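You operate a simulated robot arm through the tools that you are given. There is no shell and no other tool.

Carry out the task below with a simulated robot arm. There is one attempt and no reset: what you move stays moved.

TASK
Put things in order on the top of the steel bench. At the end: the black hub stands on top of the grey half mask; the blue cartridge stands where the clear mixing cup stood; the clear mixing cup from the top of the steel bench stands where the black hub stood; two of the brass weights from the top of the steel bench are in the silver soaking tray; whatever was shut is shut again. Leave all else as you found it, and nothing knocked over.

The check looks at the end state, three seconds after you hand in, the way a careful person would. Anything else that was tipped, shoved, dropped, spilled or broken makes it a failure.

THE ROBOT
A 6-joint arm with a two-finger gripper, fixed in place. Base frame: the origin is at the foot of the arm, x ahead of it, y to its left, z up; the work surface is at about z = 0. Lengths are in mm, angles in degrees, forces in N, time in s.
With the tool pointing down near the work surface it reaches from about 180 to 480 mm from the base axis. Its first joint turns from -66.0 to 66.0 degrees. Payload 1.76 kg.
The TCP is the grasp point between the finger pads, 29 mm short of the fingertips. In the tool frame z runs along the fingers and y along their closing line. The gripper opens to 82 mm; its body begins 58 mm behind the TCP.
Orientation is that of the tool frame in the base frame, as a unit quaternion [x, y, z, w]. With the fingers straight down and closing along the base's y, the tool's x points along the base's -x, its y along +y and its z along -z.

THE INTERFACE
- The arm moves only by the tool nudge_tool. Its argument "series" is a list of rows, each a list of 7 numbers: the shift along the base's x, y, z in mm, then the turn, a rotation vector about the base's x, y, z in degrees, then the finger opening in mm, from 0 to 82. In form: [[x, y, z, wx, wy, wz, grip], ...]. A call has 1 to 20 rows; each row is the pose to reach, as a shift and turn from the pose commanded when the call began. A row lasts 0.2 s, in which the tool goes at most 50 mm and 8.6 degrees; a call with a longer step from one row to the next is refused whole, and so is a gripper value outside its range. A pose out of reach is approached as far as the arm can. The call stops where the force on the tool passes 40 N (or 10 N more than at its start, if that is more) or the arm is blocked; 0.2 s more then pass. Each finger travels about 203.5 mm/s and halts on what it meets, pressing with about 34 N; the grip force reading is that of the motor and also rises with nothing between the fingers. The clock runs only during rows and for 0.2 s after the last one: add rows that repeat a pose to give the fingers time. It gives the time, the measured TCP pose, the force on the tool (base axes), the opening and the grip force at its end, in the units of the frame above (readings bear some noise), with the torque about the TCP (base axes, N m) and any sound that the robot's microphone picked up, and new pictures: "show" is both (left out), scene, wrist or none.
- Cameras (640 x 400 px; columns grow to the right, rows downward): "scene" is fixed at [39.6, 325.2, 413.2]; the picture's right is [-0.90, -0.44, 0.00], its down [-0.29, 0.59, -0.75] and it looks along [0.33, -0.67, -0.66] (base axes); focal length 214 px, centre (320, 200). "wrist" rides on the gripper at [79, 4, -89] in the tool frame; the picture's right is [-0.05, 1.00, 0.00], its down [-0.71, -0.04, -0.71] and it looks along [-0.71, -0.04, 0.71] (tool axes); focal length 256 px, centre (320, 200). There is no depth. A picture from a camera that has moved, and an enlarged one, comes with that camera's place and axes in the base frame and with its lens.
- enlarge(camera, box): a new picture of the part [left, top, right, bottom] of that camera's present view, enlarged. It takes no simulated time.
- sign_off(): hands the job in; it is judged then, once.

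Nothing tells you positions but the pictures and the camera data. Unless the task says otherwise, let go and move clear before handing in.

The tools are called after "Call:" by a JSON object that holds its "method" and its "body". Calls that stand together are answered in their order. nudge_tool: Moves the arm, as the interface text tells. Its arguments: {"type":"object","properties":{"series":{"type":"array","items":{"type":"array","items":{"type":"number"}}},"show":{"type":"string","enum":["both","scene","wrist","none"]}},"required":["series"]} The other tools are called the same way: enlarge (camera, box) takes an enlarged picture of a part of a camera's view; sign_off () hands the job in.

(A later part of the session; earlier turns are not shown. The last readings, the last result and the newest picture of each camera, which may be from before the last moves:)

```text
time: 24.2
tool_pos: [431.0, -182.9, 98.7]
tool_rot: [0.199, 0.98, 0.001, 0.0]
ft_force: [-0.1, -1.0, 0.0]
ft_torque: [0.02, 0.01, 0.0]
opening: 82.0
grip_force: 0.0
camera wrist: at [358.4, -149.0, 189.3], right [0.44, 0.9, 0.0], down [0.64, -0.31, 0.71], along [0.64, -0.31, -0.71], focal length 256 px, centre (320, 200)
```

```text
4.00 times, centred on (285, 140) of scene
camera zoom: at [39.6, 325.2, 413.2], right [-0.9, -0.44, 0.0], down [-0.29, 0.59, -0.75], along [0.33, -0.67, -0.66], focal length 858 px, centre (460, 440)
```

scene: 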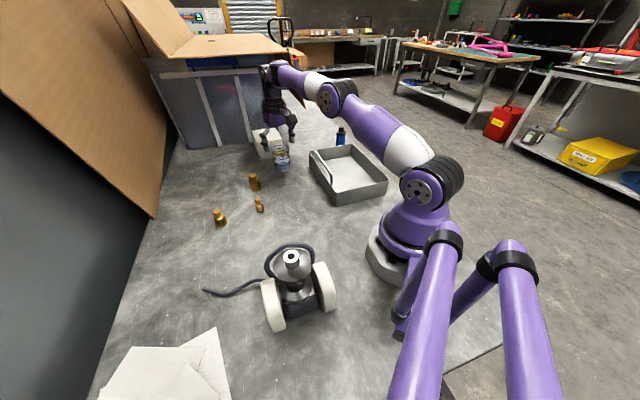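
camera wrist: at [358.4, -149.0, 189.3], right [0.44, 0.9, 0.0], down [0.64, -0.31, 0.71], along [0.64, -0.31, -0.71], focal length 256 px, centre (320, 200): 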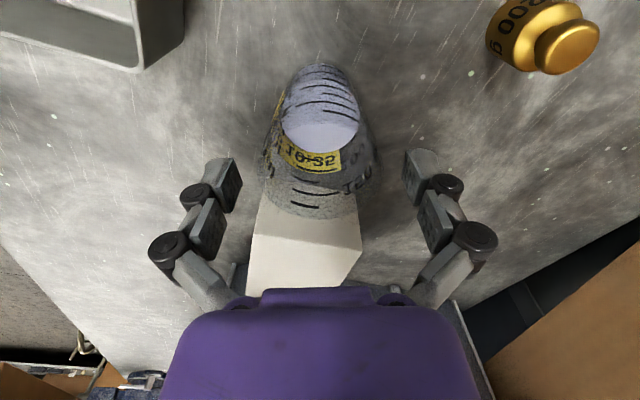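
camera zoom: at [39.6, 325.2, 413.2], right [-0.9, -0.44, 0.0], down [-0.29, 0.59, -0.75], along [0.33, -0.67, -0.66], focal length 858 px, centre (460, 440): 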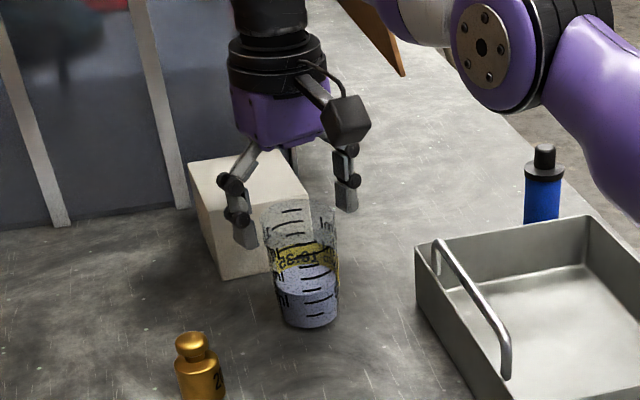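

The fingers straddle the cup with clearance on both sides. I'll go down to mid-height and close gently.

Call:
{"method": "nudge_tool", "body": {"series": [[1, -0.4, -15, 0, 0, 0, 82], [1.5, -0.6, -30, 0, 0, 0, 82], [1.5, -0.6, -38, 0, 0, 0, 82], [1.5, -0.6, -38, 0, 0, 0, 72], [1.5, -0.6, -38, 0, 0, 0, 64], [1.5, -0.6, -38, 0, 0, 0, 60], [1.5, -0.6, -38, 0, 0, 0, 56], [1.5, -0.6, -38, 0, 0, 0, 52], [1.5, -0.6, -38, 0, 0, 0, 48], [1.5, -0.6, -38, 0, 0, 0, 48]]}}

Call:
{"method": "enlarge", "body": {"camera": "scene", "box": [230, 90, 340, 190]}}

```text
time: 26.4
tool_pos: [433.2, -184.4, 61.1]
tool_rot: [0.199, 0.98, 0.001, 0.001]
ft_force: [-1.2, 1.2, 4.8]
ft_torque: [0.06, 0.09, 0.01]
opening: 55.0
grip_force: 33.7
camera wrist: at [360.2, -149.7, 151.5], right [0.44, 0.9, 0.0], down [0.63, -0.31, 0.71], along [0.64, -0.31, -0.71], focal length 256 px, centre (320, 200)
```

scene: 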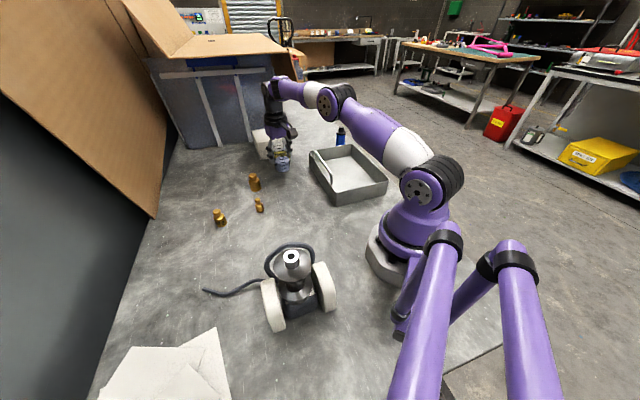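
wrist: 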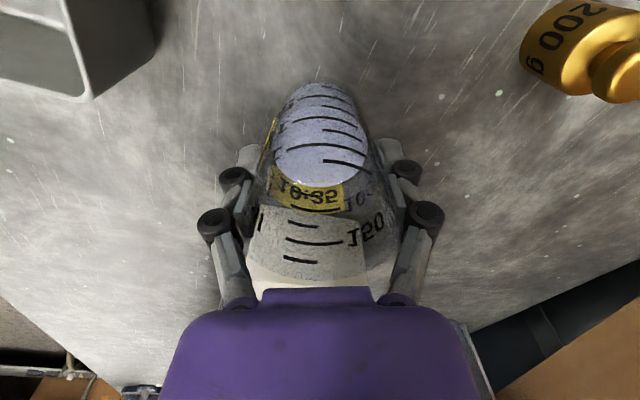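

```text
4.00 times, centred on (285, 140) of scene
camera zoom: at [39.6, 325.2, 413.2], right [-0.9, -0.44, 0.0], down [-0.29, 0.59, -0.75], along [0.33, -0.67, -0.66], focal length 858 px, centre (460, 440)
```

zoom: 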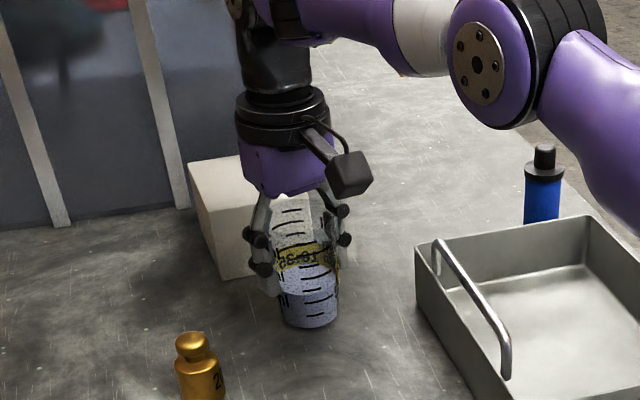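

The cup is gripped at 55 mm. I'll lift a few millimetres to test the hold before carrying it.

Call:
{"method": "nudge_tool", "body": {"series": [[0, 0, 1.5, 0, 0, 0, 48], [0, 0, 4, 0, 0, 0, 48], [0, 0, 7, 0, 0, 0, 48], [0, 0, 9, 0, 0, 0, 48], [0, 0, 10, 0, 0, 0, 48], [0, 0, 10, 0, 0, 0, 48]]}}

Call:
{"method": "enlarge", "body": {"camera": "scene", "box": [230, 90, 340, 190]}}

```text
time: 27.8
tool_pos: [433.2, -184.0, 71.9]
tool_rot: [0.199, 0.98, 0.0, 0.0]
ft_force: [0.0, -0.5, -1.6]
ft_torque: [0.0, 0.01, -0.02]
opening: 55.1
grip_force: 33.9
camera wrist: at [360.0, -149.4, 161.5], right [0.44, 0.9, 0.0], down [0.64, -0.31, 0.71], along [0.64, -0.31, -0.71], focal length 256 px, centre (320, 200)
```

scene: 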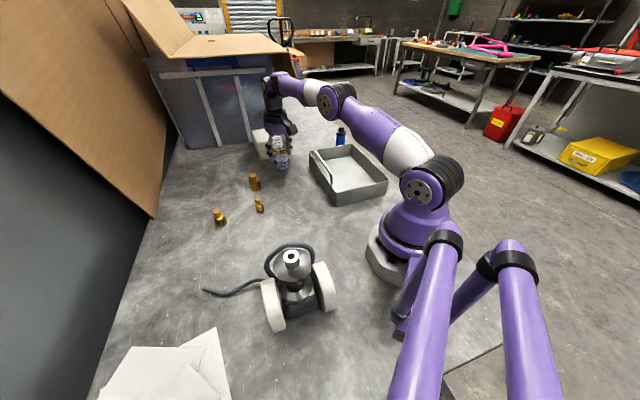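
wrist: 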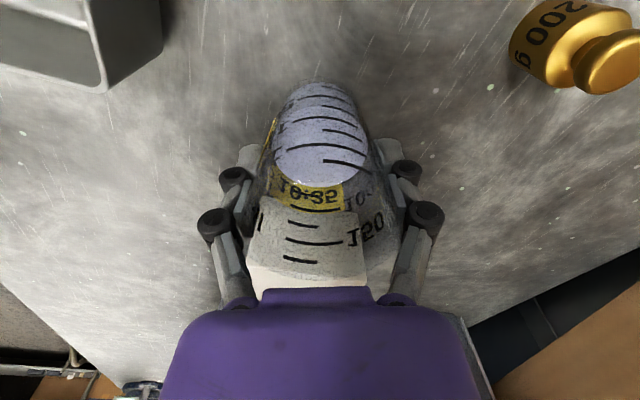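

```text
4.00 times, centred on (285, 140) of scene
camera zoom: at [39.6, 325.2, 413.2], right [-0.9, -0.44, 0.0], down [-0.29, 0.59, -0.75], along [0.33, -0.67, -0.66], focal length 858 px, centre (460, 440)
```

zoom: 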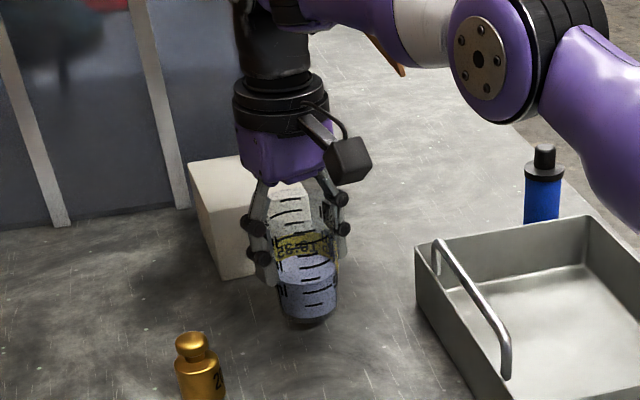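

The cup hangs upright in the grip. I'll carry it slowly, rising and moving inward toward the spot where the hub stood.

Call:
{"method": "nudge_tool", "body": {"series": [[-1, 0.5, 3, 0, 0, 0, 48], [-4, 2, 9, 0, 0, 0, 48], [-9, 5, 17, 0, 0, 0, 48], [-15, 10, 26, 0, 0, 0.5, 48], [-22, 18, 36, 0, 0, 1.5, 48], [-29, 27, 45, 0, 0, 3, 48], [-36, 38, 54, 0, 0, 5, 48], [-42, 50, 61, 0, 0, 7, 48], [-48, 63, 67, 0, 0, 9, 48], [-54, 77, 72, 0, 0, 11, 48], [-59, 91, 76, 0, 0, 13, 48], [-64, 106, 79, 0, 0, 15, 48], [-69, 121, 80, 0, 0, 17, 48], [-74, 136, 80, 0, 0, 19, 48], [-79, 150, 80, 0, 0, 21, 48], [-83, 162, 80, 0, 0, 22.5, 48], [-86, 171, 80, 0, 0, 23.5, 48], [-88, 177, 80, 0, 0, 24, 48], [-89, 180, 80, 0, 0, 24, 48], [-89, 180, 80, 0, 0, 24, 48]]}}

```text
time: 32.0
tool_pos: [342.5, -5.4, 152.0]
tool_rot: [-0.009, 1.0, 0.001, 0.0]
ft_force: [-0.5, 1.1, -1.7]
ft_torque: [-0.03, -0.02, -0.01]
opening: 55.4
grip_force: 33.6
camera wrist: at [263.1, -1.7, 241.0], right [0.04, 1.0, 0.0], down [0.71, -0.03, 0.71], along [0.71, -0.03, -0.71], focal length 256 px, centre (320, 200)
```

scene: 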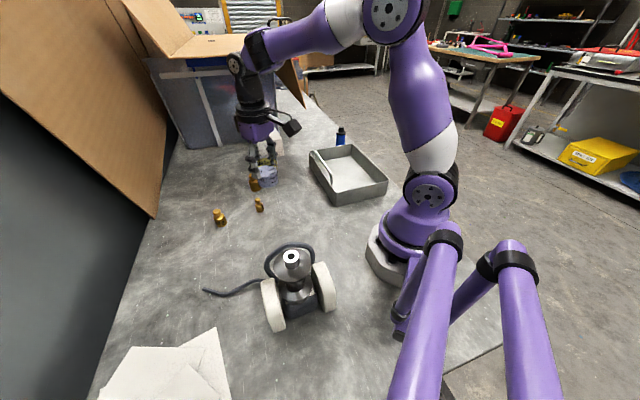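
wrist: 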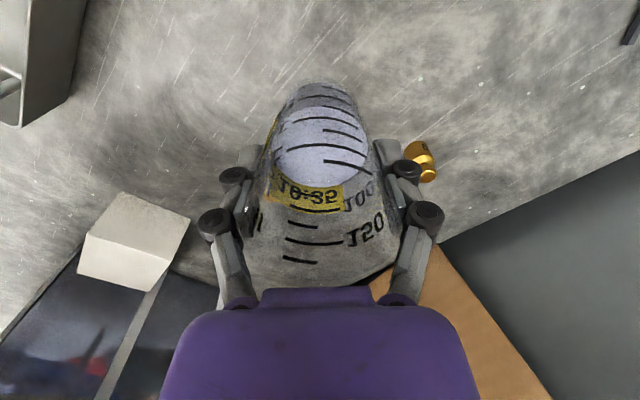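

The carry is steady. I'll continue to the hub's old spot at about (302.5,142.7) and stop above it.

Call:
{"method": "nudge_tool", "body": {"series": [[-1, 2, 0, 0, 0, 0, 48], [-3, 9, 0, 0, 0, 1, 48], [-7, 21, 0, 0, 0, 3, 48], [-11, 36, 0, 0, 0, 5, 48], [-15, 52, 0, 0, 0, 8, 48], [-19, 68, 0, 0, 0, 11, 48], [-24, 84, 0, 0, 0, 14, 48], [-28, 100, 0, 0, 0, 17, 48], [-33, 115, 0, 0, 0, 20, 48], [-37, 128, 0, 0, 0, 22, 48], [-40, 138, 0, 0, 0, 23, 48], [-41.5, 144, 0, 0, 0, 24, 48], [-42, 146.7, 0, 0, 0, 24, 48], [-42, 146.7, 0, 0, 0, 24, 48], [-42, 146.7, 0, 0, 0, 24, 48]]}}

Call:
{"method": "enlarge", "body": {"camera": "scene", "box": [180, 170, 320, 290]}}

```text
time: 35.2
tool_pos: [301.3, 143.0, 150.8]
tool_rot: [-0.217, 0.976, 0.0, 0.0]
ft_force: [-0.6, -0.3, -0.5]
ft_torque: [0.02, 0.03, -0.04]
opening: 55.1
grip_force: 34.2
camera wrist: at [226.7, 113.0, 241.2], right [-0.37, 0.93, 0.0], down [0.66, 0.26, 0.71], along [0.66, 0.26, -0.71], focal length 256 px, centre (320, 200)
```

scene: 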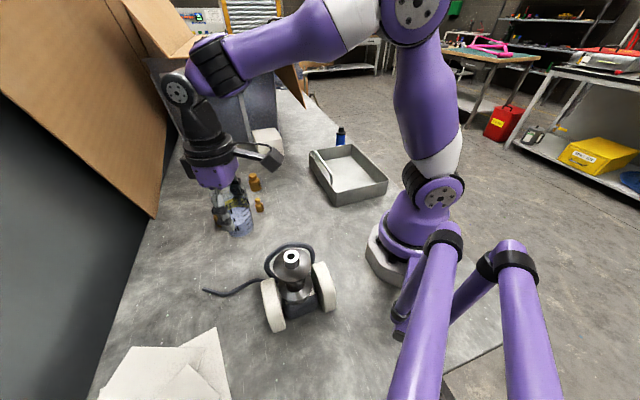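
wrist: 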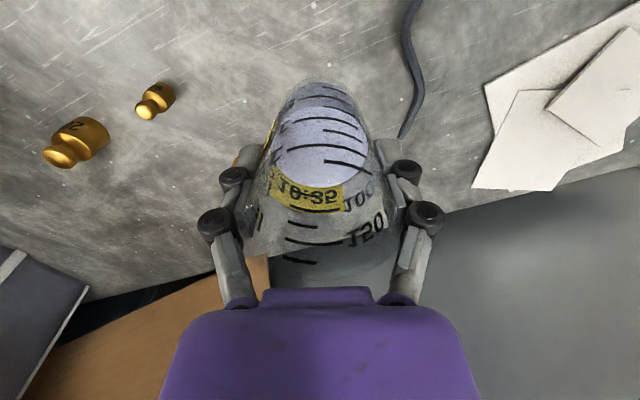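

```text
3.33 times, centred on (250, 230) of scene
camera zoom: at [39.6, 325.2, 413.2], right [-0.9, -0.44, 0.0], down [-0.29, 0.59, -0.75], along [0.33, -0.67, -0.66], focal length 715 px, centre (553, 100)
```

zoom: 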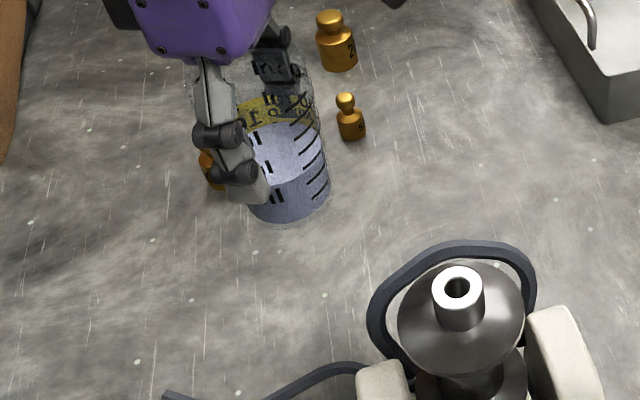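

The cup is over the target with about 90 mm to go. I'll lower it slowly.

Call:
{"method": "nudge_tool", "body": {"series": [[0, 0, -2, 0, 0, 0, 48], [0, 0, -7, 0, 0, 0, 48], [0, 0, -15, 0, 0, 0, 48], [0, 0, -25, 0, 0, 0, 48], [0, 0, -36, 0, 0, 0, 48], [0, 0, -47, 0, 0, 0, 48], [0, 0, -58, 0, 0, 0, 48], [0, 0, -68, 0, 0, 0, 48], [0, 0, -76, 0, 0, 0, 48], [0, 0, -81, 0, 0, 0, 48], [0, 0, -84, 0, 0, 0, 48], [0, 0, -86, 0, 0, 0, 48], [0, 0, -86, 0, 0, 0, 48]], "show": "scene"}}

Call:
{"method": "enlarge", "body": {"camera": "scene", "box": [180, 170, 320, 290]}}

```text
time: 38.0
tool_pos: [303.1, 142.0, 64.9]
tool_rot: [-0.217, 0.976, 0.0, 0.0]
ft_force: [0.0, -0.4, -2.0]
ft_torque: [-0.02, -0.01, -0.03]
opening: 54.9
grip_force: 33.9
```

scene: 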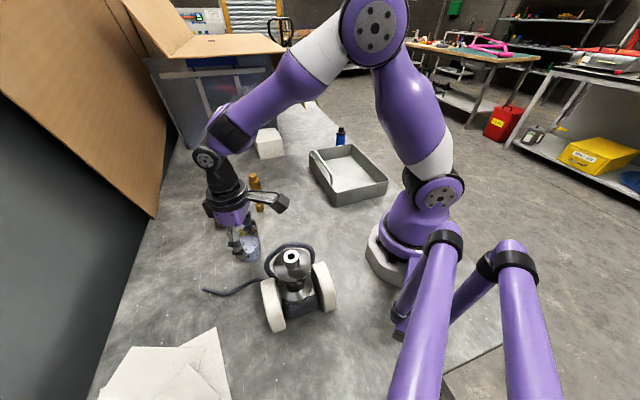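

```text
3.33 times, centred on (250, 230) of scene
camera zoom: at [39.6, 325.2, 413.2], right [-0.9, -0.44, 0.0], down [-0.29, 0.59, -0.75], along [0.33, -0.67, -0.66], focal length 715 px, centre (553, 100)
```

zoom: 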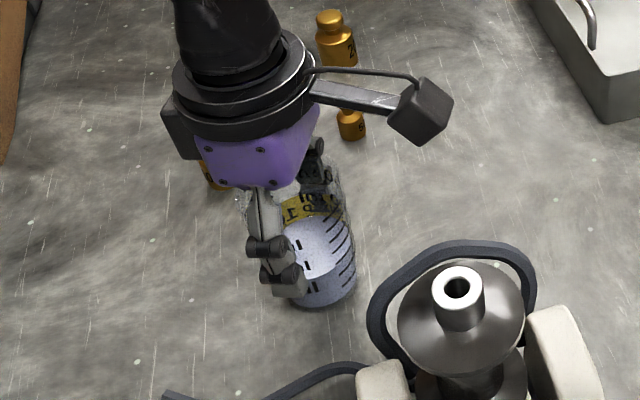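

I'll compare the cup's base with the hub's original footprint, using the same zoom box as before.

Call:
{"method": "enlarge", "body": {"camera": "scene", "box": [200, 200, 300, 280]}}

```text
5.00 times, centred on (250, 240) of scene
camera zoom: at [39.6, 325.2, 413.2], right [-0.9, -0.44, 0.0], down [-0.29, 0.59, -0.75], along [0.33, -0.67, -0.66], focal length 1072 px, centre (670, 0)
```

zoom: 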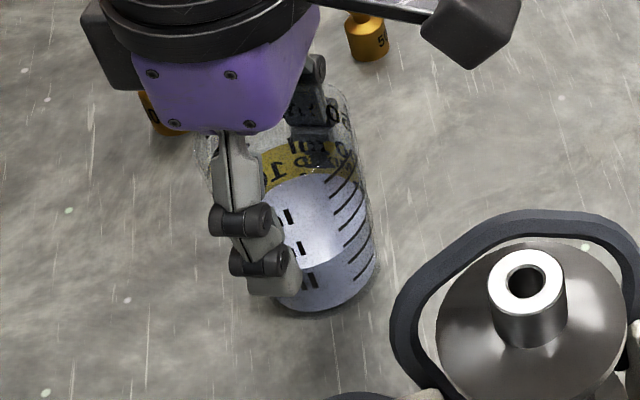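

The cup sits about 4 mm nearer the base than the hub's footprint. I'll shift it outward a little and then lower it to contact.

Call:
{"method": "nudge_tool", "body": {"series": [[1.5, 0.8, 0, 0, 0, 0, 48], [3, 1.5, 0, 0, 0, 0, 48], [3, 1.5, -1, 0, 0, 0, 48], [3, 1.5, -2, 0, 0, 0, 48], [3, 1.5, -3, 0, 0, 0, 48], [3, 1.5, -3, 0, 0, 0, 48]], "show": "none"}}

```text
time: 39.4
tool_pos: [304.5, 144.1, 61.8]
tool_rot: [-0.216, 0.976, 0.0, 0.0]
ft_force: [-0.2, -0.5, -1.1]
ft_torque: [0.02, 0.02, -0.03]
opening: 55.3
grip_force: 33.8
```

Call:
{"method": "nudge_tool", "body": {"series": [[0, 0, -0.7, 0, 0, 0, 48], [0, 0, -1.4, 0, 0, 0, 48], [0, 0, -1.4, 0, 0, 0, 48]], "show": "none"}}

```text
time: 40.2
tool_pos: [305.2, 144.3, 61.6]
tool_rot: [-0.216, 0.976, 0.0, 0.0]
ft_force: [-3.3, -0.5, 15.7]
ft_torque: [-0.13, 0.28, 0.07]
opening: 55.3
grip_force: 33.9
```

I feel contact. I'll relieve the pressure, open slowly, and check.

Call:
{"method": "nudge_tool", "body": {"series": [[0, 0, 0.7, 0, 0, 0, 48], [0, 0, 0.7, 0, 0, 0, 54], [0, 0, 0.7, 0, 0, 0, 57], [0, 0, 0.7, 0, 0, 0, 60], [0, 0, 0.7, 0, 0, 0, 66], [0, 0, 0.7, 0, 0, 0, 74], [0, 0, 0.7, 0, 0, 0, 82], [0, 0, 0.7, 0, 0, 0, 82]]}}

Call:
{"method": "enlarge", "body": {"camera": "scene", "box": [200, 200, 300, 280]}}

```text
time: 42.0
tool_pos: [304.8, 144.7, 60.6]
tool_rot: [-0.216, 0.976, 0.0, 0.0]
ft_force: [0.1, 1.1, 0.2]
ft_torque: [0.01, 0.0, 0.0]
opening: 82.0
grip_force: 0.0
camera wrist: at [229.6, 114.4, 151.5], right [-0.37, 0.93, 0.0], down [0.66, 0.26, 0.71], along [0.66, 0.26, -0.71], focal length 256 px, centre (320, 200)
```

scene: 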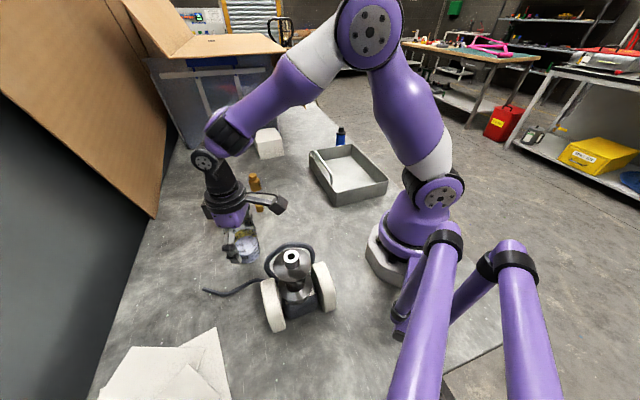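
wrist: 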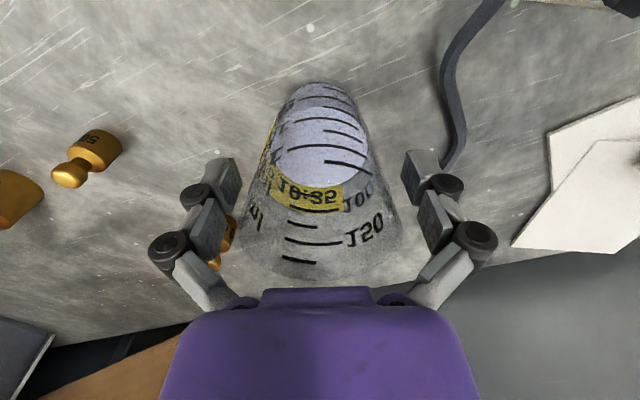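

```text
5.00 times, centred on (250, 240) of scene
camera zoom: at [39.6, 325.2, 413.2], right [-0.9, -0.44, 0.0], down [-0.29, 0.59, -0.75], along [0.33, -0.67, -0.66], focal length 1072 px, centre (670, 0)
```

zoom: 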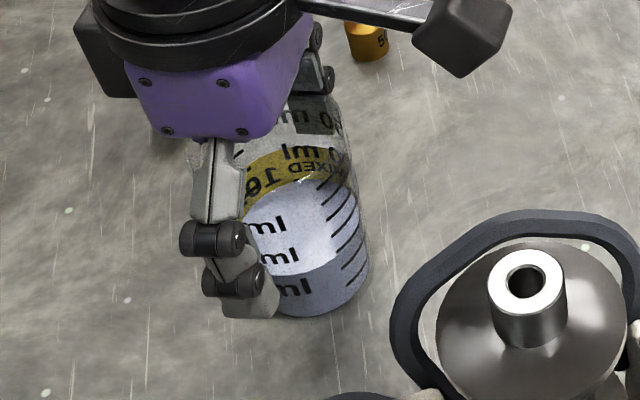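

The cup now stands on the hub's old footprint, and its base edges match the earlier picture. I'll rise straight up and swing over to look at the cartridge.

Call:
{"method": "nudge_tool", "body": {"series": [[0, 0, 10, 0, 0, 0, 82], [0, 0, 35, 0, 0, 0, 82], [0, 0, 70, 0, 0, 0, 82], [0, 0, 110, 0, 0, 0, 82], [-5, -30, 150, 0, 0, -5, 82], [-10, -75, 180, 0, 0, -12, 82], [-15, -120, 189, 0, 0, -19, 82], [-20, -165, 189, 0, 0, -26, 82], [-25, -210, 189, 0, 0, -33, 82], [-30, -255, 189, 0, 0, -40, 82], [-36, -300, 189, 0, 0, -47, 82], [-42, -345, 189, 0, 0, -54, 82], [-48, -390, 189, 0, 0, -61, 82], [-55, -430, 189, 0, 0, -69, 82], [-62, -462, 189, 0, 0, -77, 82], [-62, -462, 189, 0, 0, -77, 82], [-62, -462, 189, 0, 0, -77, 82]]}}

Call:
{"method": "enlarge", "body": {"camera": "scene", "box": [200, 200, 300, 280]}}

```text
refused: row 5 steps farther than a row can; nothing moved
```

```text
5.00 times, centred on (250, 240) of scene
camera zoom: at [39.6, 325.2, 413.2], right [-0.9, -0.44, 0.0], down [-0.29, 0.59, -0.75], along [0.33, -0.67, -0.66], focal length 1072 px, centre (670, 0)
```

zoom: 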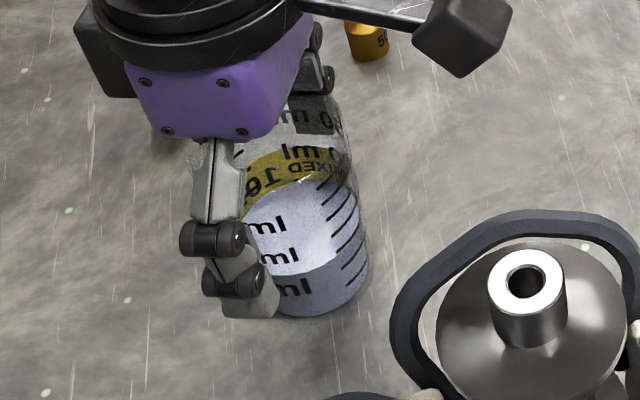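

The call was refused because one step was too long, and nothing moved. The cup still stands in place between the open fingers, so I'll repeat the move with smaller steps.

Call:
{"method": "nudge_tool", "body": {"series": [[0, 0, 10, 0, 0, 0, 82], [0, 0, 35, 0, 0, 0, 82], [0, 0, 70, 0, 0, 0, 82], [0, 0, 110, 0, 0, 0, 82], [-3, -15, 145, 0, 0, -4, 82], [-8, -45, 175, 0, 0, -9, 82], [-12, -85, 189, 0, 0, -15, 82], [-17, -127, 189, 0, 0, -22, 82], [-22, -170, 189, 0, 0, -29, 82], [-27, -213, 189, 0, 0, -36, 82], [-32, -256, 189, 0, 0, -43, 82], [-37, -299, 189, 0, 0, -50, 82], [-43, -342, 189, 0, 0, -57, 82], [-49, -385, 189, 0, 0, -64, 82], [-56, -427, 189, 0, 0, -71, 82], [-62, -462, 189, 0, 0, -77, 82], [-62, -462, 189, 0, 0, -77, 82], [-62, -462, 189, 0, 0, -77, 82]]}}

Call:
{"method": "enlarge", "body": {"camera": "scene", "box": [200, 170, 340, 290]}}

Call:
{"method": "enlarge", "body": {"camera": "wrist", "box": [220, 0, 420, 160]}}

```text
time: 45.8
tool_pos: [242.8, -317.9, 251.9]
tool_rot: [0.439, 0.898, 0.0, 0.001]
ft_force: [0.4, -0.5, -0.4]
ft_torque: [0.04, -0.02, -0.01]
opening: 81.9
grip_force: 0.1
camera wrist: at [195.9, -252.6, 340.3], right [0.82, 0.57, 0.0], down [0.4, -0.58, 0.71], along [0.4, -0.58, -0.71], focal length 256 px, centre (320, 200)
```

scene: 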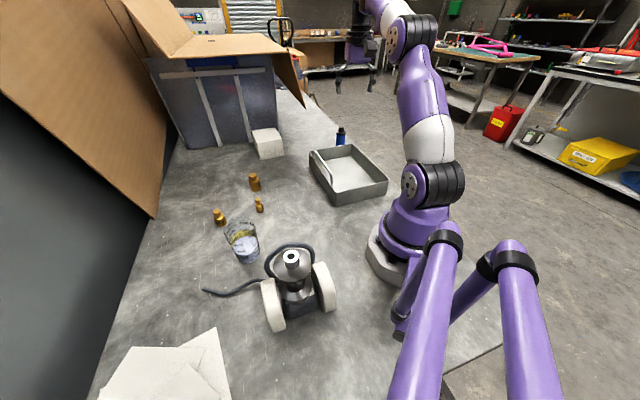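
wrist: 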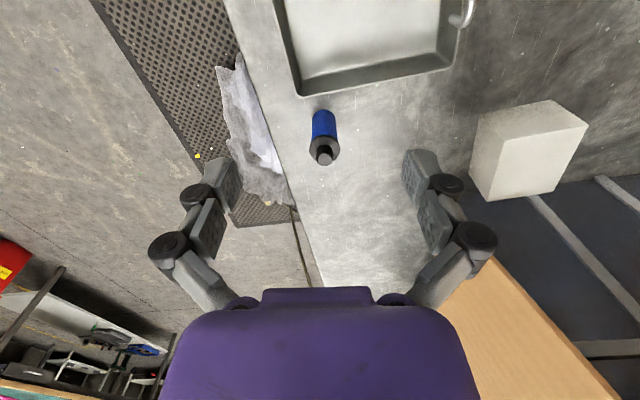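

```text
3.33 times, centred on (270, 230) of scene
camera zoom: at [39.6, 325.2, 413.2], right [-0.9, -0.44, 0.0], down [-0.29, 0.59, -0.75], along [0.33, -0.67, -0.66], focal length 715 px, centre (487, 100)
```

zoom: 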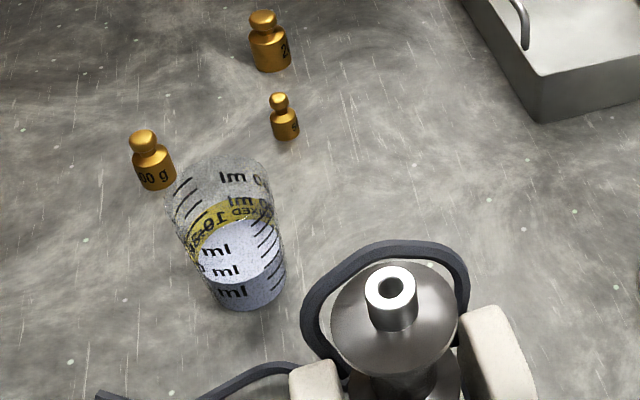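

```text
2.50 times, centred on (320, 80) of wrist
camera zoom: at [195.9, -252.6, 340.3], right [0.82, 0.57, 0.0], down [0.4, -0.58, 0.71], along [0.4, -0.58, -0.71], focal length 640 px, centre (320, 500)
```

zoom: 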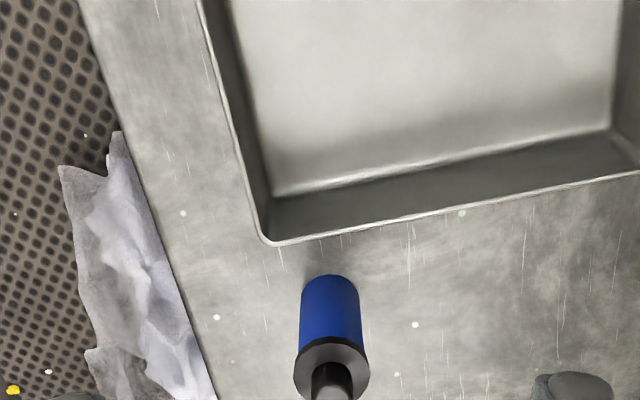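

The cup and hub look good. The cartridge is at about (304.5,-398.5), r≈501, with a collar at z≈70. That's just beyond vertical reach, so I'll tilt the tool about 20° outward and hover above it.

Call:
{"method": "nudge_tool", "body": {"series": [[5, -6, -10, -3.95, -3.07, 0, 82], [12, -16, -25, -7.89, -6.15, 0, 82], [24, -31, -42, -11.8, -9.2, 0, 82], [37, -48, -60, -15.78, -12.29, 0, 82], [50, -66, -80, -15.78, -12.29, 0, 82], [61, -80, -95, -15.78, -12.29, 0, 82], [61, -80, -95, -15.78, -12.29, 0, 82], [61, -80, -95, -15.78, -12.29, 0, 82]]}}

Call:
{"method": "enlarge", "body": {"camera": "wrist", "box": [220, 20, 420, 220]}}

Call:
{"method": "enlarge", "body": {"camera": "scene", "box": [290, 60, 400, 180]}}

```text
time: 47.6
tool_pos: [303.3, -396.9, 156.5]
tool_rot: [0.432, 0.885, -0.076, 0.157]
ft_force: [-1.1, 0.4, 0.1]
ft_torque: [-0.03, 0.0, 0.01]
opening: 81.8
grip_force: 0.1
camera wrist: at [240.6, -311.7, 213.7], right [0.82, 0.57, 0.02], down [0.23, -0.36, 0.91], along [0.53, -0.74, -0.42], focal length 256 px, centre (320, 200)
```

scene: 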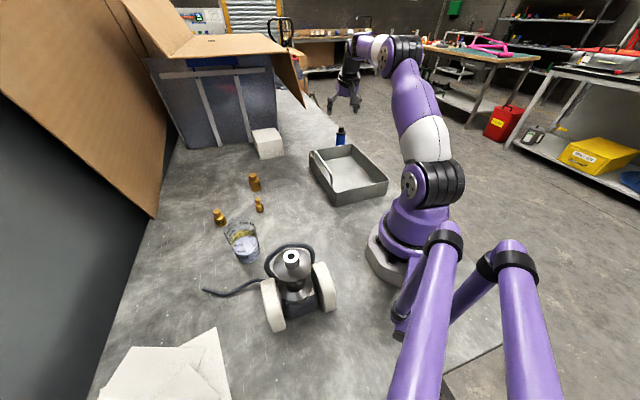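
wrist: 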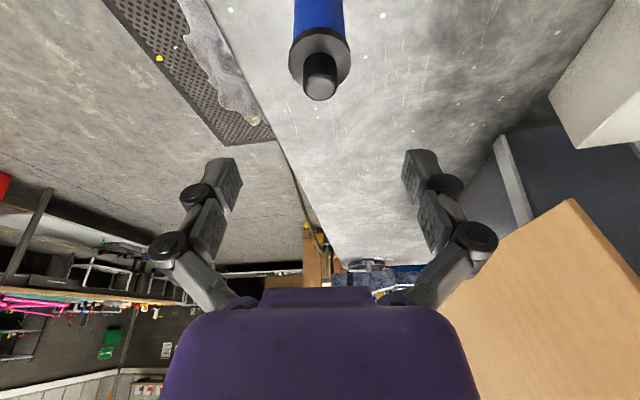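

```text
2.00 times, centred on (320, 120) of wrist
camera zoom: at [240.6, -311.7, 213.7], right [0.82, 0.57, 0.02], down [0.23, -0.36, 0.91], along [0.53, -0.74, -0.42], focal length 512 px, centre (320, 360)
```

zoom: 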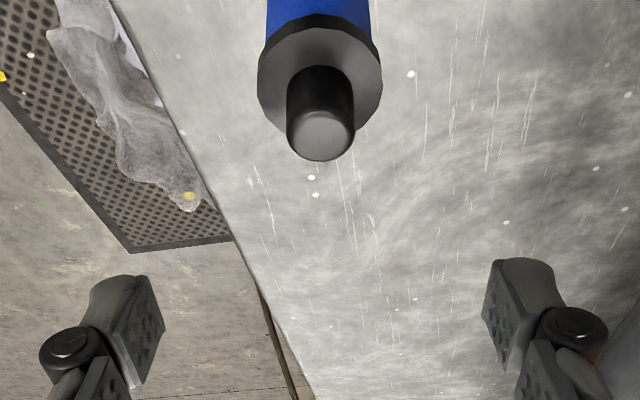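

```text
3.33 times, centred on (345, 120) of scene
camera zoom: at [39.6, 325.2, 413.2], right [-0.9, -0.44, 0.0], down [-0.29, 0.59, -0.75], along [0.33, -0.67, -0.66], focal length 715 px, centre (237, 467)
```

zoom: 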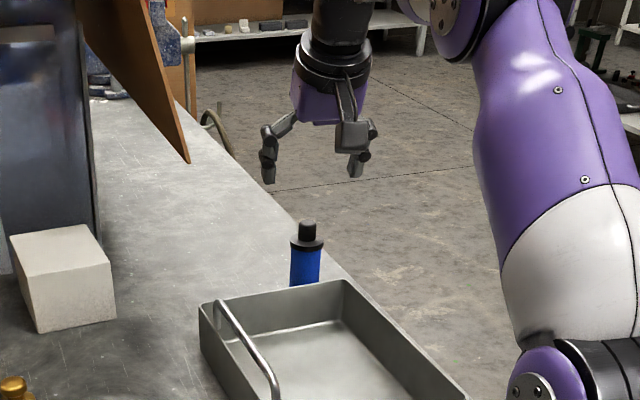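

The cartridge is centred between the fingers and the tilt reaches it. I'll descend vertically to collar height and close gently.

Call:
{"method": "nudge_tool", "body": {"series": [[0, 0, -20, 0, 0, 0, 82], [0.3, -0.4, -42, 0, 0, 0, 82], [0.6, -0.8, -64, 0, 0, 0, 82], [0.6, -0.8, -80, 0, 0, 0, 82], [0.6, -0.8, -89, 0, 0, 0, 82], [0.6, -0.8, -89, 0, 0, 0, 82]]}}

Call:
{"method": "enlarge", "body": {"camera": "scene", "box": [290, 60, 400, 180]}}

Call:
{"method": "enlarge", "body": {"camera": "wrist", "box": [220, 100, 420, 300]}}

```text
time: 49.0
tool_pos: [304.7, -397.2, 67.8]
tool_rot: [0.432, 0.885, -0.076, 0.156]
ft_force: [0.0, 0.0, 0.0]
ft_torque: [-0.02, 0.0, 0.02]
opening: 81.9
grip_force: 0.1
camera wrist: at [241.7, -312.8, 124.5], right [0.82, 0.57, 0.02], down [0.23, -0.36, 0.91], along [0.53, -0.74, -0.42], focal length 256 px, centre (320, 200)
```

scene: 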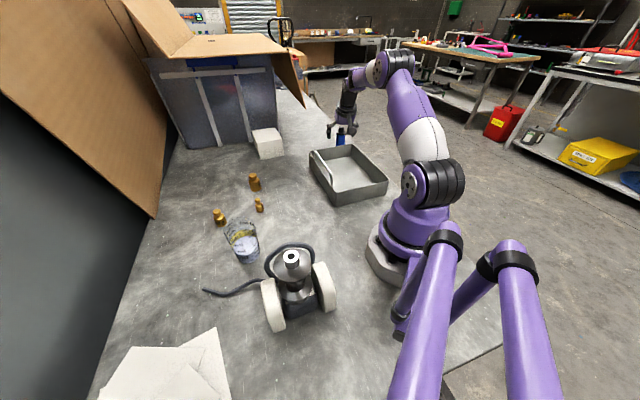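
wrist: 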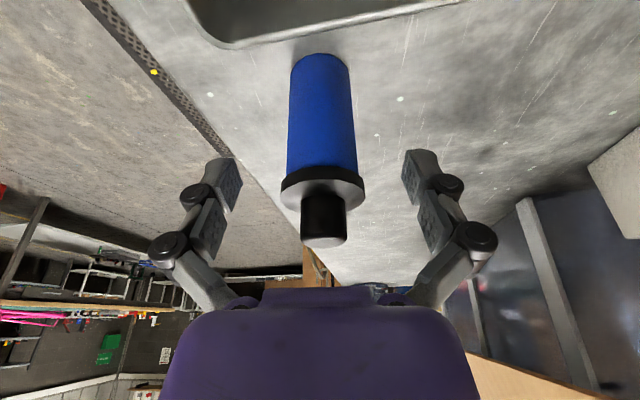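

```text
3.33 times, centred on (345, 120) of scene
camera zoom: at [39.6, 325.2, 413.2], right [-0.9, -0.44, 0.0], down [-0.29, 0.59, -0.75], along [0.33, -0.67, -0.66], focal length 715 px, centre (237, 467)
```

zoom: 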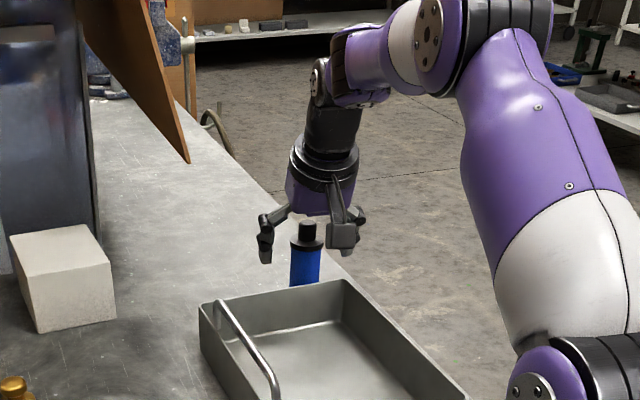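

```text
2.00 times, centred on (320, 200) of wrist
camera zoom: at [241.7, -312.8, 124.5], right [0.82, 0.57, 0.02], down [0.23, -0.36, 0.91], along [0.53, -0.74, -0.42], focal length 512 px, centre (320, 200)
```

zoom: 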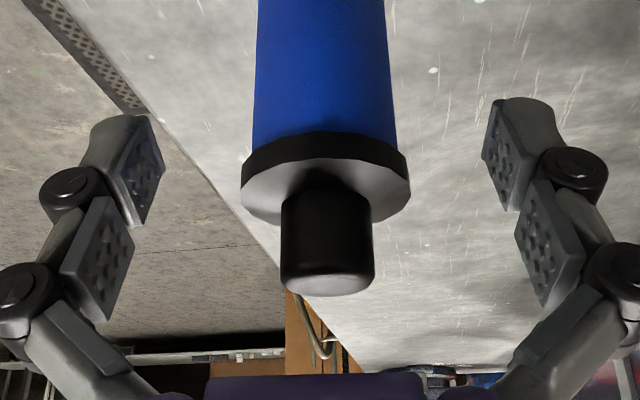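

The collar is level with the TCP. The body below it gives a better surface to grip, so I'll go about 17 mm lower and close on the blue body.

Call:
{"method": "nudge_tool", "body": {"series": [[0, 0, -9, 0, 0, 0, 82], [0, 0, -17, 0, 0, 0, 82], [0, 0, -17, 0, 0, 0, 70], [0, 0, -17, 0, 0, 0, 58], [0, 0, -17, 0, 0, 0, 48], [0, 0, -17, 0, 0, 0, 42], [0, 0, -17, 0, 0, 0, 38], [0, 0, -17, 0, 0, 0, 34], [0, 0, -17, 0, 0, 0, 30], [0, 0, -17, 0, 0, 0, 25], [0, 0, -17, 0, 0, 0, 25]]}}

Call:
{"method": "enlarge", "body": {"camera": "scene", "box": [290, 60, 400, 180]}}

Call:
{"method": "enlarge", "body": {"camera": "wrist", "box": [220, 100, 420, 300]}}

```text
time: 51.4
tool_pos: [304.0, -399.4, 50.2]
tool_rot: [0.431, 0.885, -0.075, 0.156]
ft_force: [-0.5, -1.4, 0.7]
ft_torque: [-0.02, -0.02, -0.01]
opening: 34.6
grip_force: 34.2
camera wrist: at [241.3, -313.1, 107.8], right [0.82, 0.57, 0.02], down [0.23, -0.36, 0.91], along [0.53, -0.74, -0.42], focal length 256 px, centre (320, 200)
```

scene: 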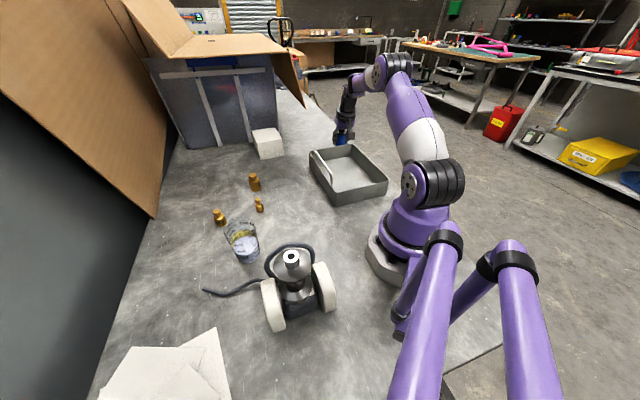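
wrist: 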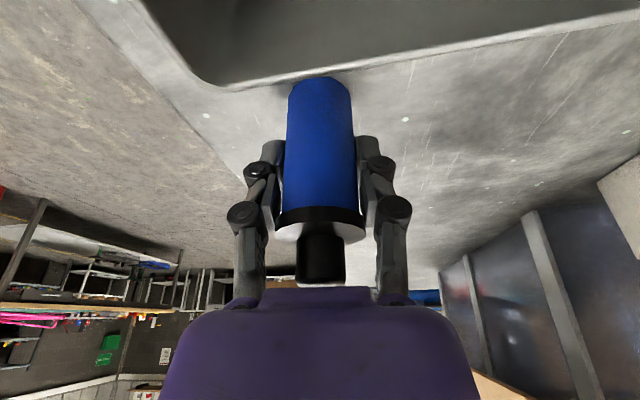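

```text
3.33 times, centred on (345, 120) of scene
camera zoom: at [39.6, 325.2, 413.2], right [-0.9, -0.44, 0.0], down [-0.29, 0.59, -0.75], along [0.33, -0.67, -0.66], focal length 715 px, centre (237, 467)
```

zoom: 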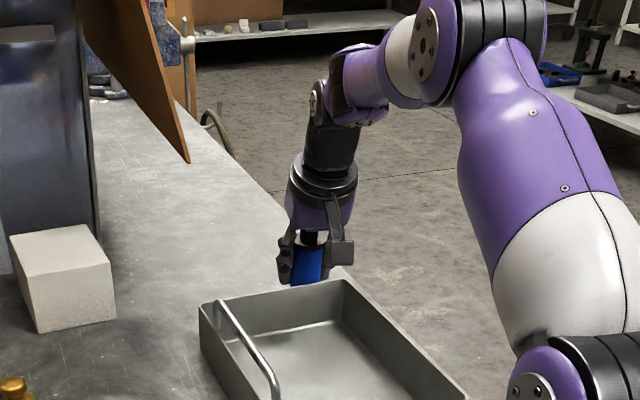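

```text
2.00 times, centred on (320, 200) of wrist
camera zoom: at [241.3, -313.1, 107.8], right [0.82, 0.57, 0.02], down [0.23, -0.36, 0.91], along [0.53, -0.74, -0.42], focal length 512 px, centre (320, 200)
```

zoom: 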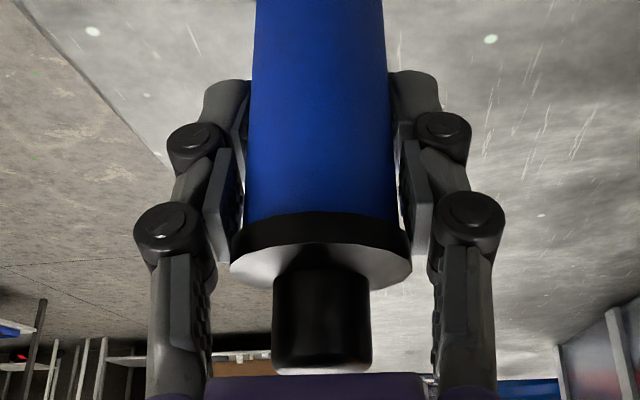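

The cartridge is held at 34.6 mm, and I'll test the lift. A cardboard flap corner hangs near (405,-312,173), so afterwards I'll retract inward over the tray instead of cutting straight across.

Call:
{"method": "nudge_tool", "body": {"series": [[0, 0, 3, 0, 0, 0, 25], [0, 0, 8, 0, 0, 0, 25], [0, 0, 15, 0, 0, 0, 25], [0, 0, 15, 0, 0, 0, 25]]}}

Call:
{"method": "enlarge", "body": {"camera": "scene", "box": [290, 60, 400, 180]}}

```text
time: 52.4
tool_pos: [303.8, -399.2, 66.1]
tool_rot: [0.432, 0.885, -0.076, 0.156]
ft_force: [0.6, 0.3, -0.7]
ft_torque: [0.01, 0.0, 0.01]
opening: 34.6
grip_force: 33.5
camera wrist: at [241.6, -313.6, 122.5], right [0.82, 0.57, 0.02], down [0.23, -0.36, 0.91], along [0.53, -0.74, -0.42], focal length 256 px, centre (320, 200)
```

scene: 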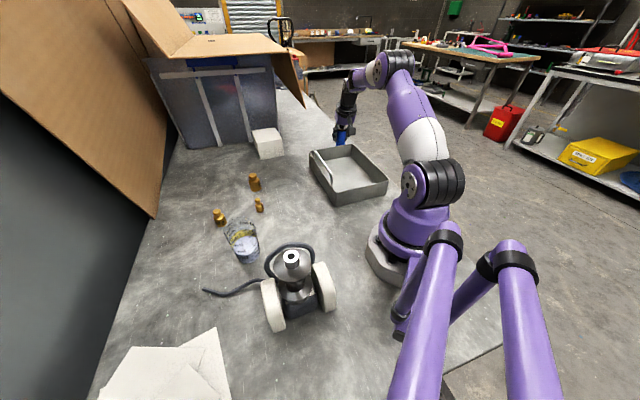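
wrist: 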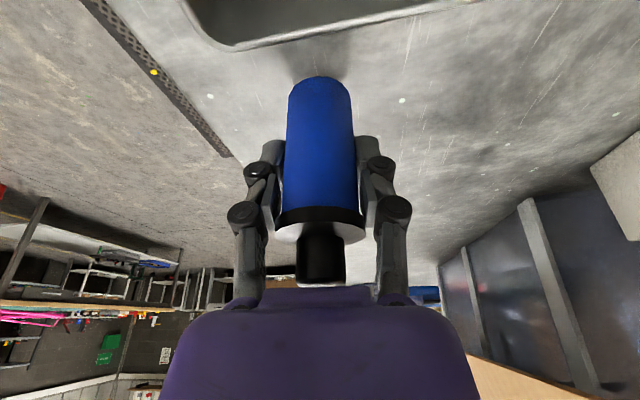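

```text
3.33 times, centred on (345, 120) of scene
camera zoom: at [39.6, 325.2, 413.2], right [-0.9, -0.44, 0.0], down [-0.29, 0.59, -0.75], along [0.33, -0.67, -0.66], focal length 715 px, centre (237, 467)
```

zoom: 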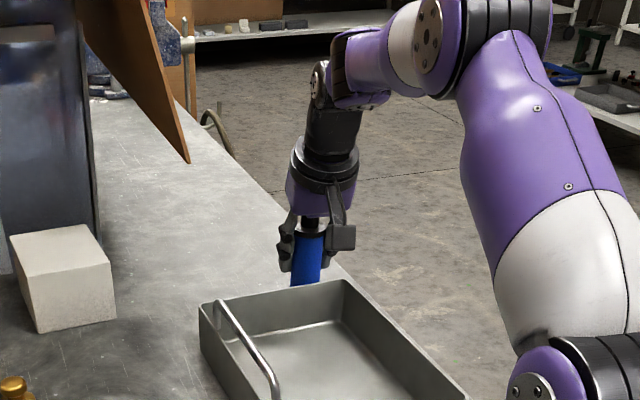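

The cartridge is held firmly. I'll lift it above tray height, retract inward, and swing around to the cup's old spot.

Call:
{"method": "nudge_tool", "body": {"series": [[0, 0, 15, 0, 0, 0, 25], [0, 0, 33, 0, 0, 0, 25], [0, 0, 52, 0, 0, 0, 25], [-4, 5, 68, 0, 0, 0, 25], [-12, 16, 79, 0, 0, 0, 25], [-24, 32, 82, 0, 0, 0, 25], [-37, 49, 82, 0, 0, 0, 25], [-50, 66, 82, 0, 0, 0, 25], [-60, 80, 82, 0, 0, 0, 25], [-49, 90, 82, 0, 0, 2, 25], [-36.2, 101.9, 82, 0, 0, 4.6, 25], [-11.4, 126.4, 82, 0, 0, 9.6, 25], [11.3, 152.9, 82, 0, 0, 14.6, 25], [31.6, 181.3, 82, 0, 0, 19.6, 25], [49.3, 211.4, 82, 0, 0, 24.6, 25], [58, 228, 82, 0, 0, 27, 25], [64.3, 242.9, 82, 0, 0, 29, 25], [64.3, 242.9, 82, 0, 0, 29, 25]]}}

Call:
{"method": "enlarge", "body": {"camera": "scene", "box": [230, 80, 360, 190]}}

```text
time: 56.2
tool_pos: [368.9, -155.2, 146.8]
tool_rot: [0.197, 0.965, -0.035, 0.17]
ft_force: [0.5, -0.1, -0.4]
ft_torque: [0.0, 0.0, 0.03]
opening: 34.9
grip_force: 33.9
camera wrist: at [271.7, -110.7, 204.1], right [0.44, 0.9, 0.02], down [0.37, -0.2, 0.91], along [0.82, -0.39, -0.42], focal length 256 px, centre (320, 200)
```

scene: 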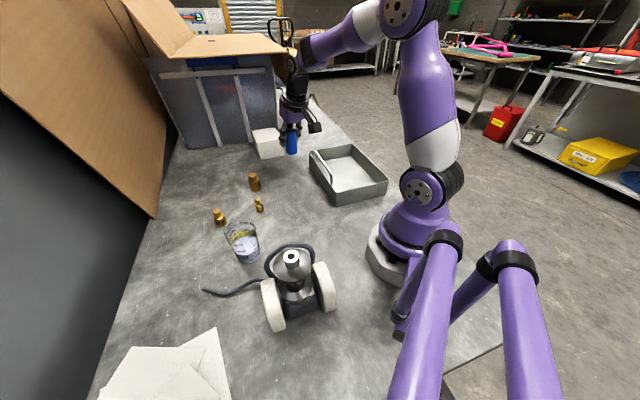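
wrist: 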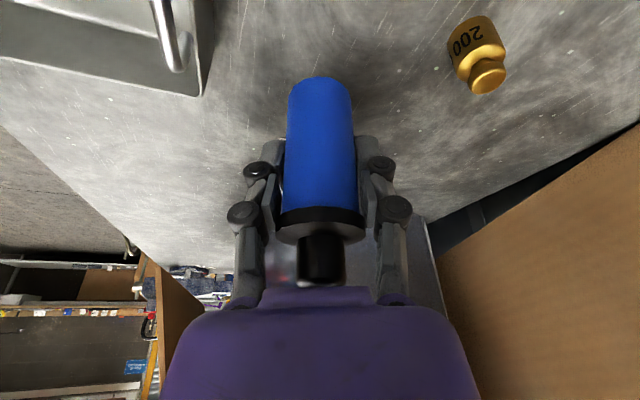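

```text
3.64 times, centred on (295, 135) of scene
camera zoom: at [39.6, 325.2, 413.2], right [-0.9, -0.44, 0.0], down [-0.29, 0.59, -0.75], along [0.33, -0.67, -0.66], focal length 780 px, centre (411, 436)
```

zoom: 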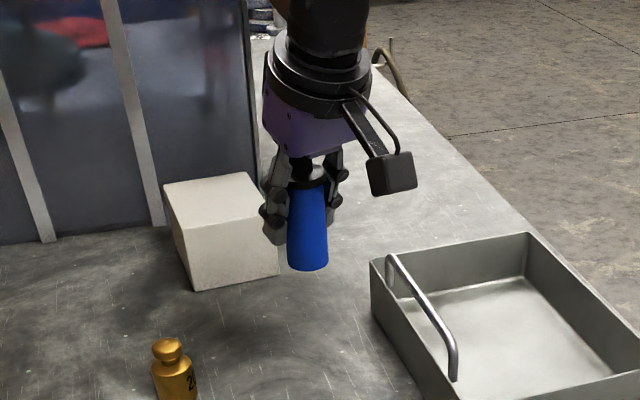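

The cartridge hangs vertical. I'll extend out to the cup's old spot at about (434,-185) and check before lowering.

Call:
{"method": "nudge_tool", "body": {"series": [[6, -2.6, 0, 0, 0, 0, 25], [18, -8, 0, 0, 0, 0, 25], [33, -14.5, 0, 0, 0, 0, 25], [48, -21, -8, 0, 0, 0, 25], [60, -26, -20, 0, 0, 0, 25], [66, -28.8, -36, 0, 0, 0, 25], [66.5, -29, -54, 0, 0, 0, 25], [66.5, -29, -70, 0, 0, 0, 25], [66.5, -29, -82, 0, 0, 0, 25], [66.5, -29, -88, 0, 0, 0, 25], [66.5, -29, -88, 0, 0, 0, 25]]}}

Call:
{"method": "enlarge", "body": {"camera": "scene", "box": [240, 120, 320, 190]}}

```text
time: 58.6
tool_pos: [435.4, -185.8, 59.4]
tool_rot: [0.196, 0.965, -0.035, 0.171]
ft_force: [0.1, 0.5, 0.5]
ft_torque: [0.01, 0.01, -0.04]
opening: 34.3
grip_force: 34.3
camera wrist: at [338.9, -140.1, 115.8], right [0.44, 0.9, 0.02], down [0.37, -0.2, 0.91], along [0.82, -0.39, -0.42], focal length 256 px, centre (320, 200)
```

scene: 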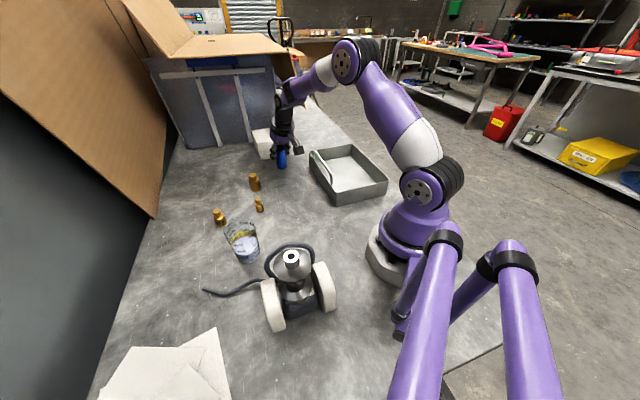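
wrist: 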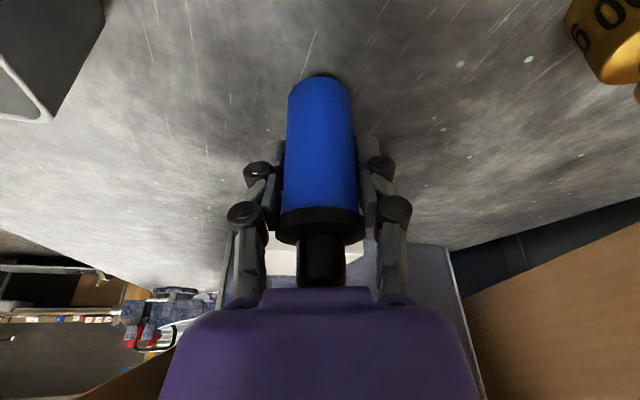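

```text
5.71 times, centred on (280, 155) of scene
camera zoom: at [39.6, 325.2, 413.2], right [-0.9, -0.44, 0.0], down [-0.29, 0.59, -0.75], along [0.33, -0.67, -0.66], focal length 1226 px, centre (549, 457)
```

zoom: 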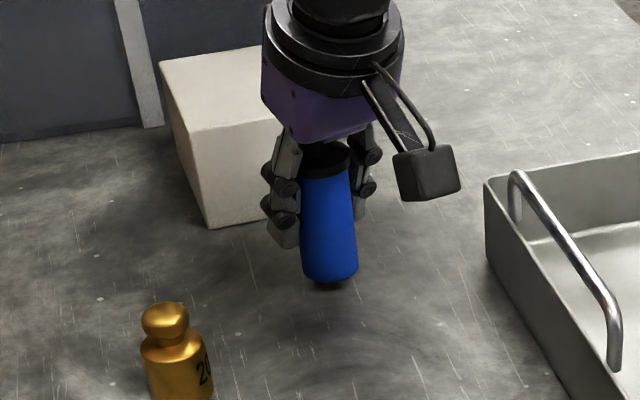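

I'll measure the cartridge's base more closely before setting it down.

Call:
{"method": "enlarge", "body": {"camera": "scene", "box": [262, 135, 304, 175]}}

```text
10.00 times, centred on (283, 155) of scene
camera zoom: at [39.6, 325.2, 413.2], right [-0.9, -0.44, 0.0], down [-0.29, 0.59, -0.75], along [0.33, -0.67, -0.66], focal length 2145 px, centre (690, 650)
```

zoom: 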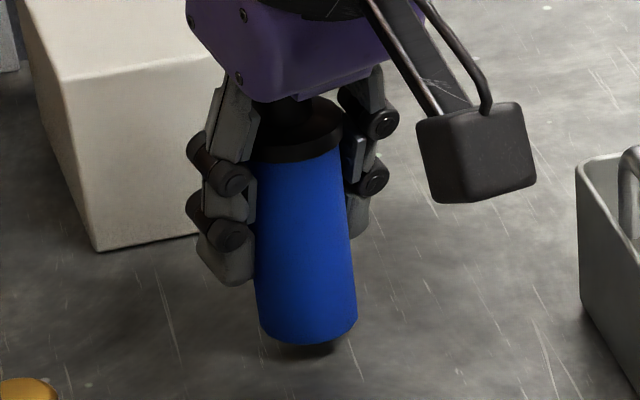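

The cartridge base is within a few millimetres of the cup's old base. I'll make a small correction, lower it, and feel for contact.

Call:
{"method": "nudge_tool", "body": {"series": [[-0.8, -1.8, -1, 0, 0, 0, 25], [-0.8, -1.8, -3, 0, 0, 0, 25], [-0.8, -1.8, -5, 0, 0, 0, 25], [-0.8, -1.8, -7, 0, 0, 0, 25], [-0.8, -1.8, -7, 0, 0, 0, 25]], "show": "none"}}

```text
time: 59.8
tool_pos: [432.9, -186.3, 51.1]
tool_rot: [0.196, 0.965, -0.034, 0.17]
ft_force: [-0.5, 0.8, 0.1]
ft_torque: [-0.03, 0.02, 0.0]
opening: 34.6
grip_force: 34.0
```

Call:
{"method": "nudge_tool", "body": {"series": [[0, 0, -0.8, 0, 0, 0, 25], [0, 0, -1.6, 0, 0, 0, 25], [0, 0, -1.6, 0, 0, 0, 25]], "show": "none"}}

```text
time: 60.6
tool_pos: [435.0, -186.9, 50.3]
tool_rot: [0.197, 0.965, -0.035, 0.171]
ft_force: [-0.4, 0.6, 1.8]
ft_torque: [-0.01, 0.0, -0.01]
opening: 34.6
grip_force: 34.2
```

Call:
{"method": "nudge_tool", "body": {"series": [[0, 0, -0.6, 0, 0, 0, 25], [0, 0, -1.2, 0, 0, 0, 25], [0, 0, -1.2, 0, 0, 0, 25]], "show": "none"}}

```text
time: 61.4
tool_pos: [434.0, -186.4, 50.6]
tool_rot: [0.197, 0.965, -0.035, 0.172]
ft_force: [-5.0, 3.0, 19.6]
ft_torque: [-0.09, 0.24, -0.05]
opening: 34.8
grip_force: 34.1
```

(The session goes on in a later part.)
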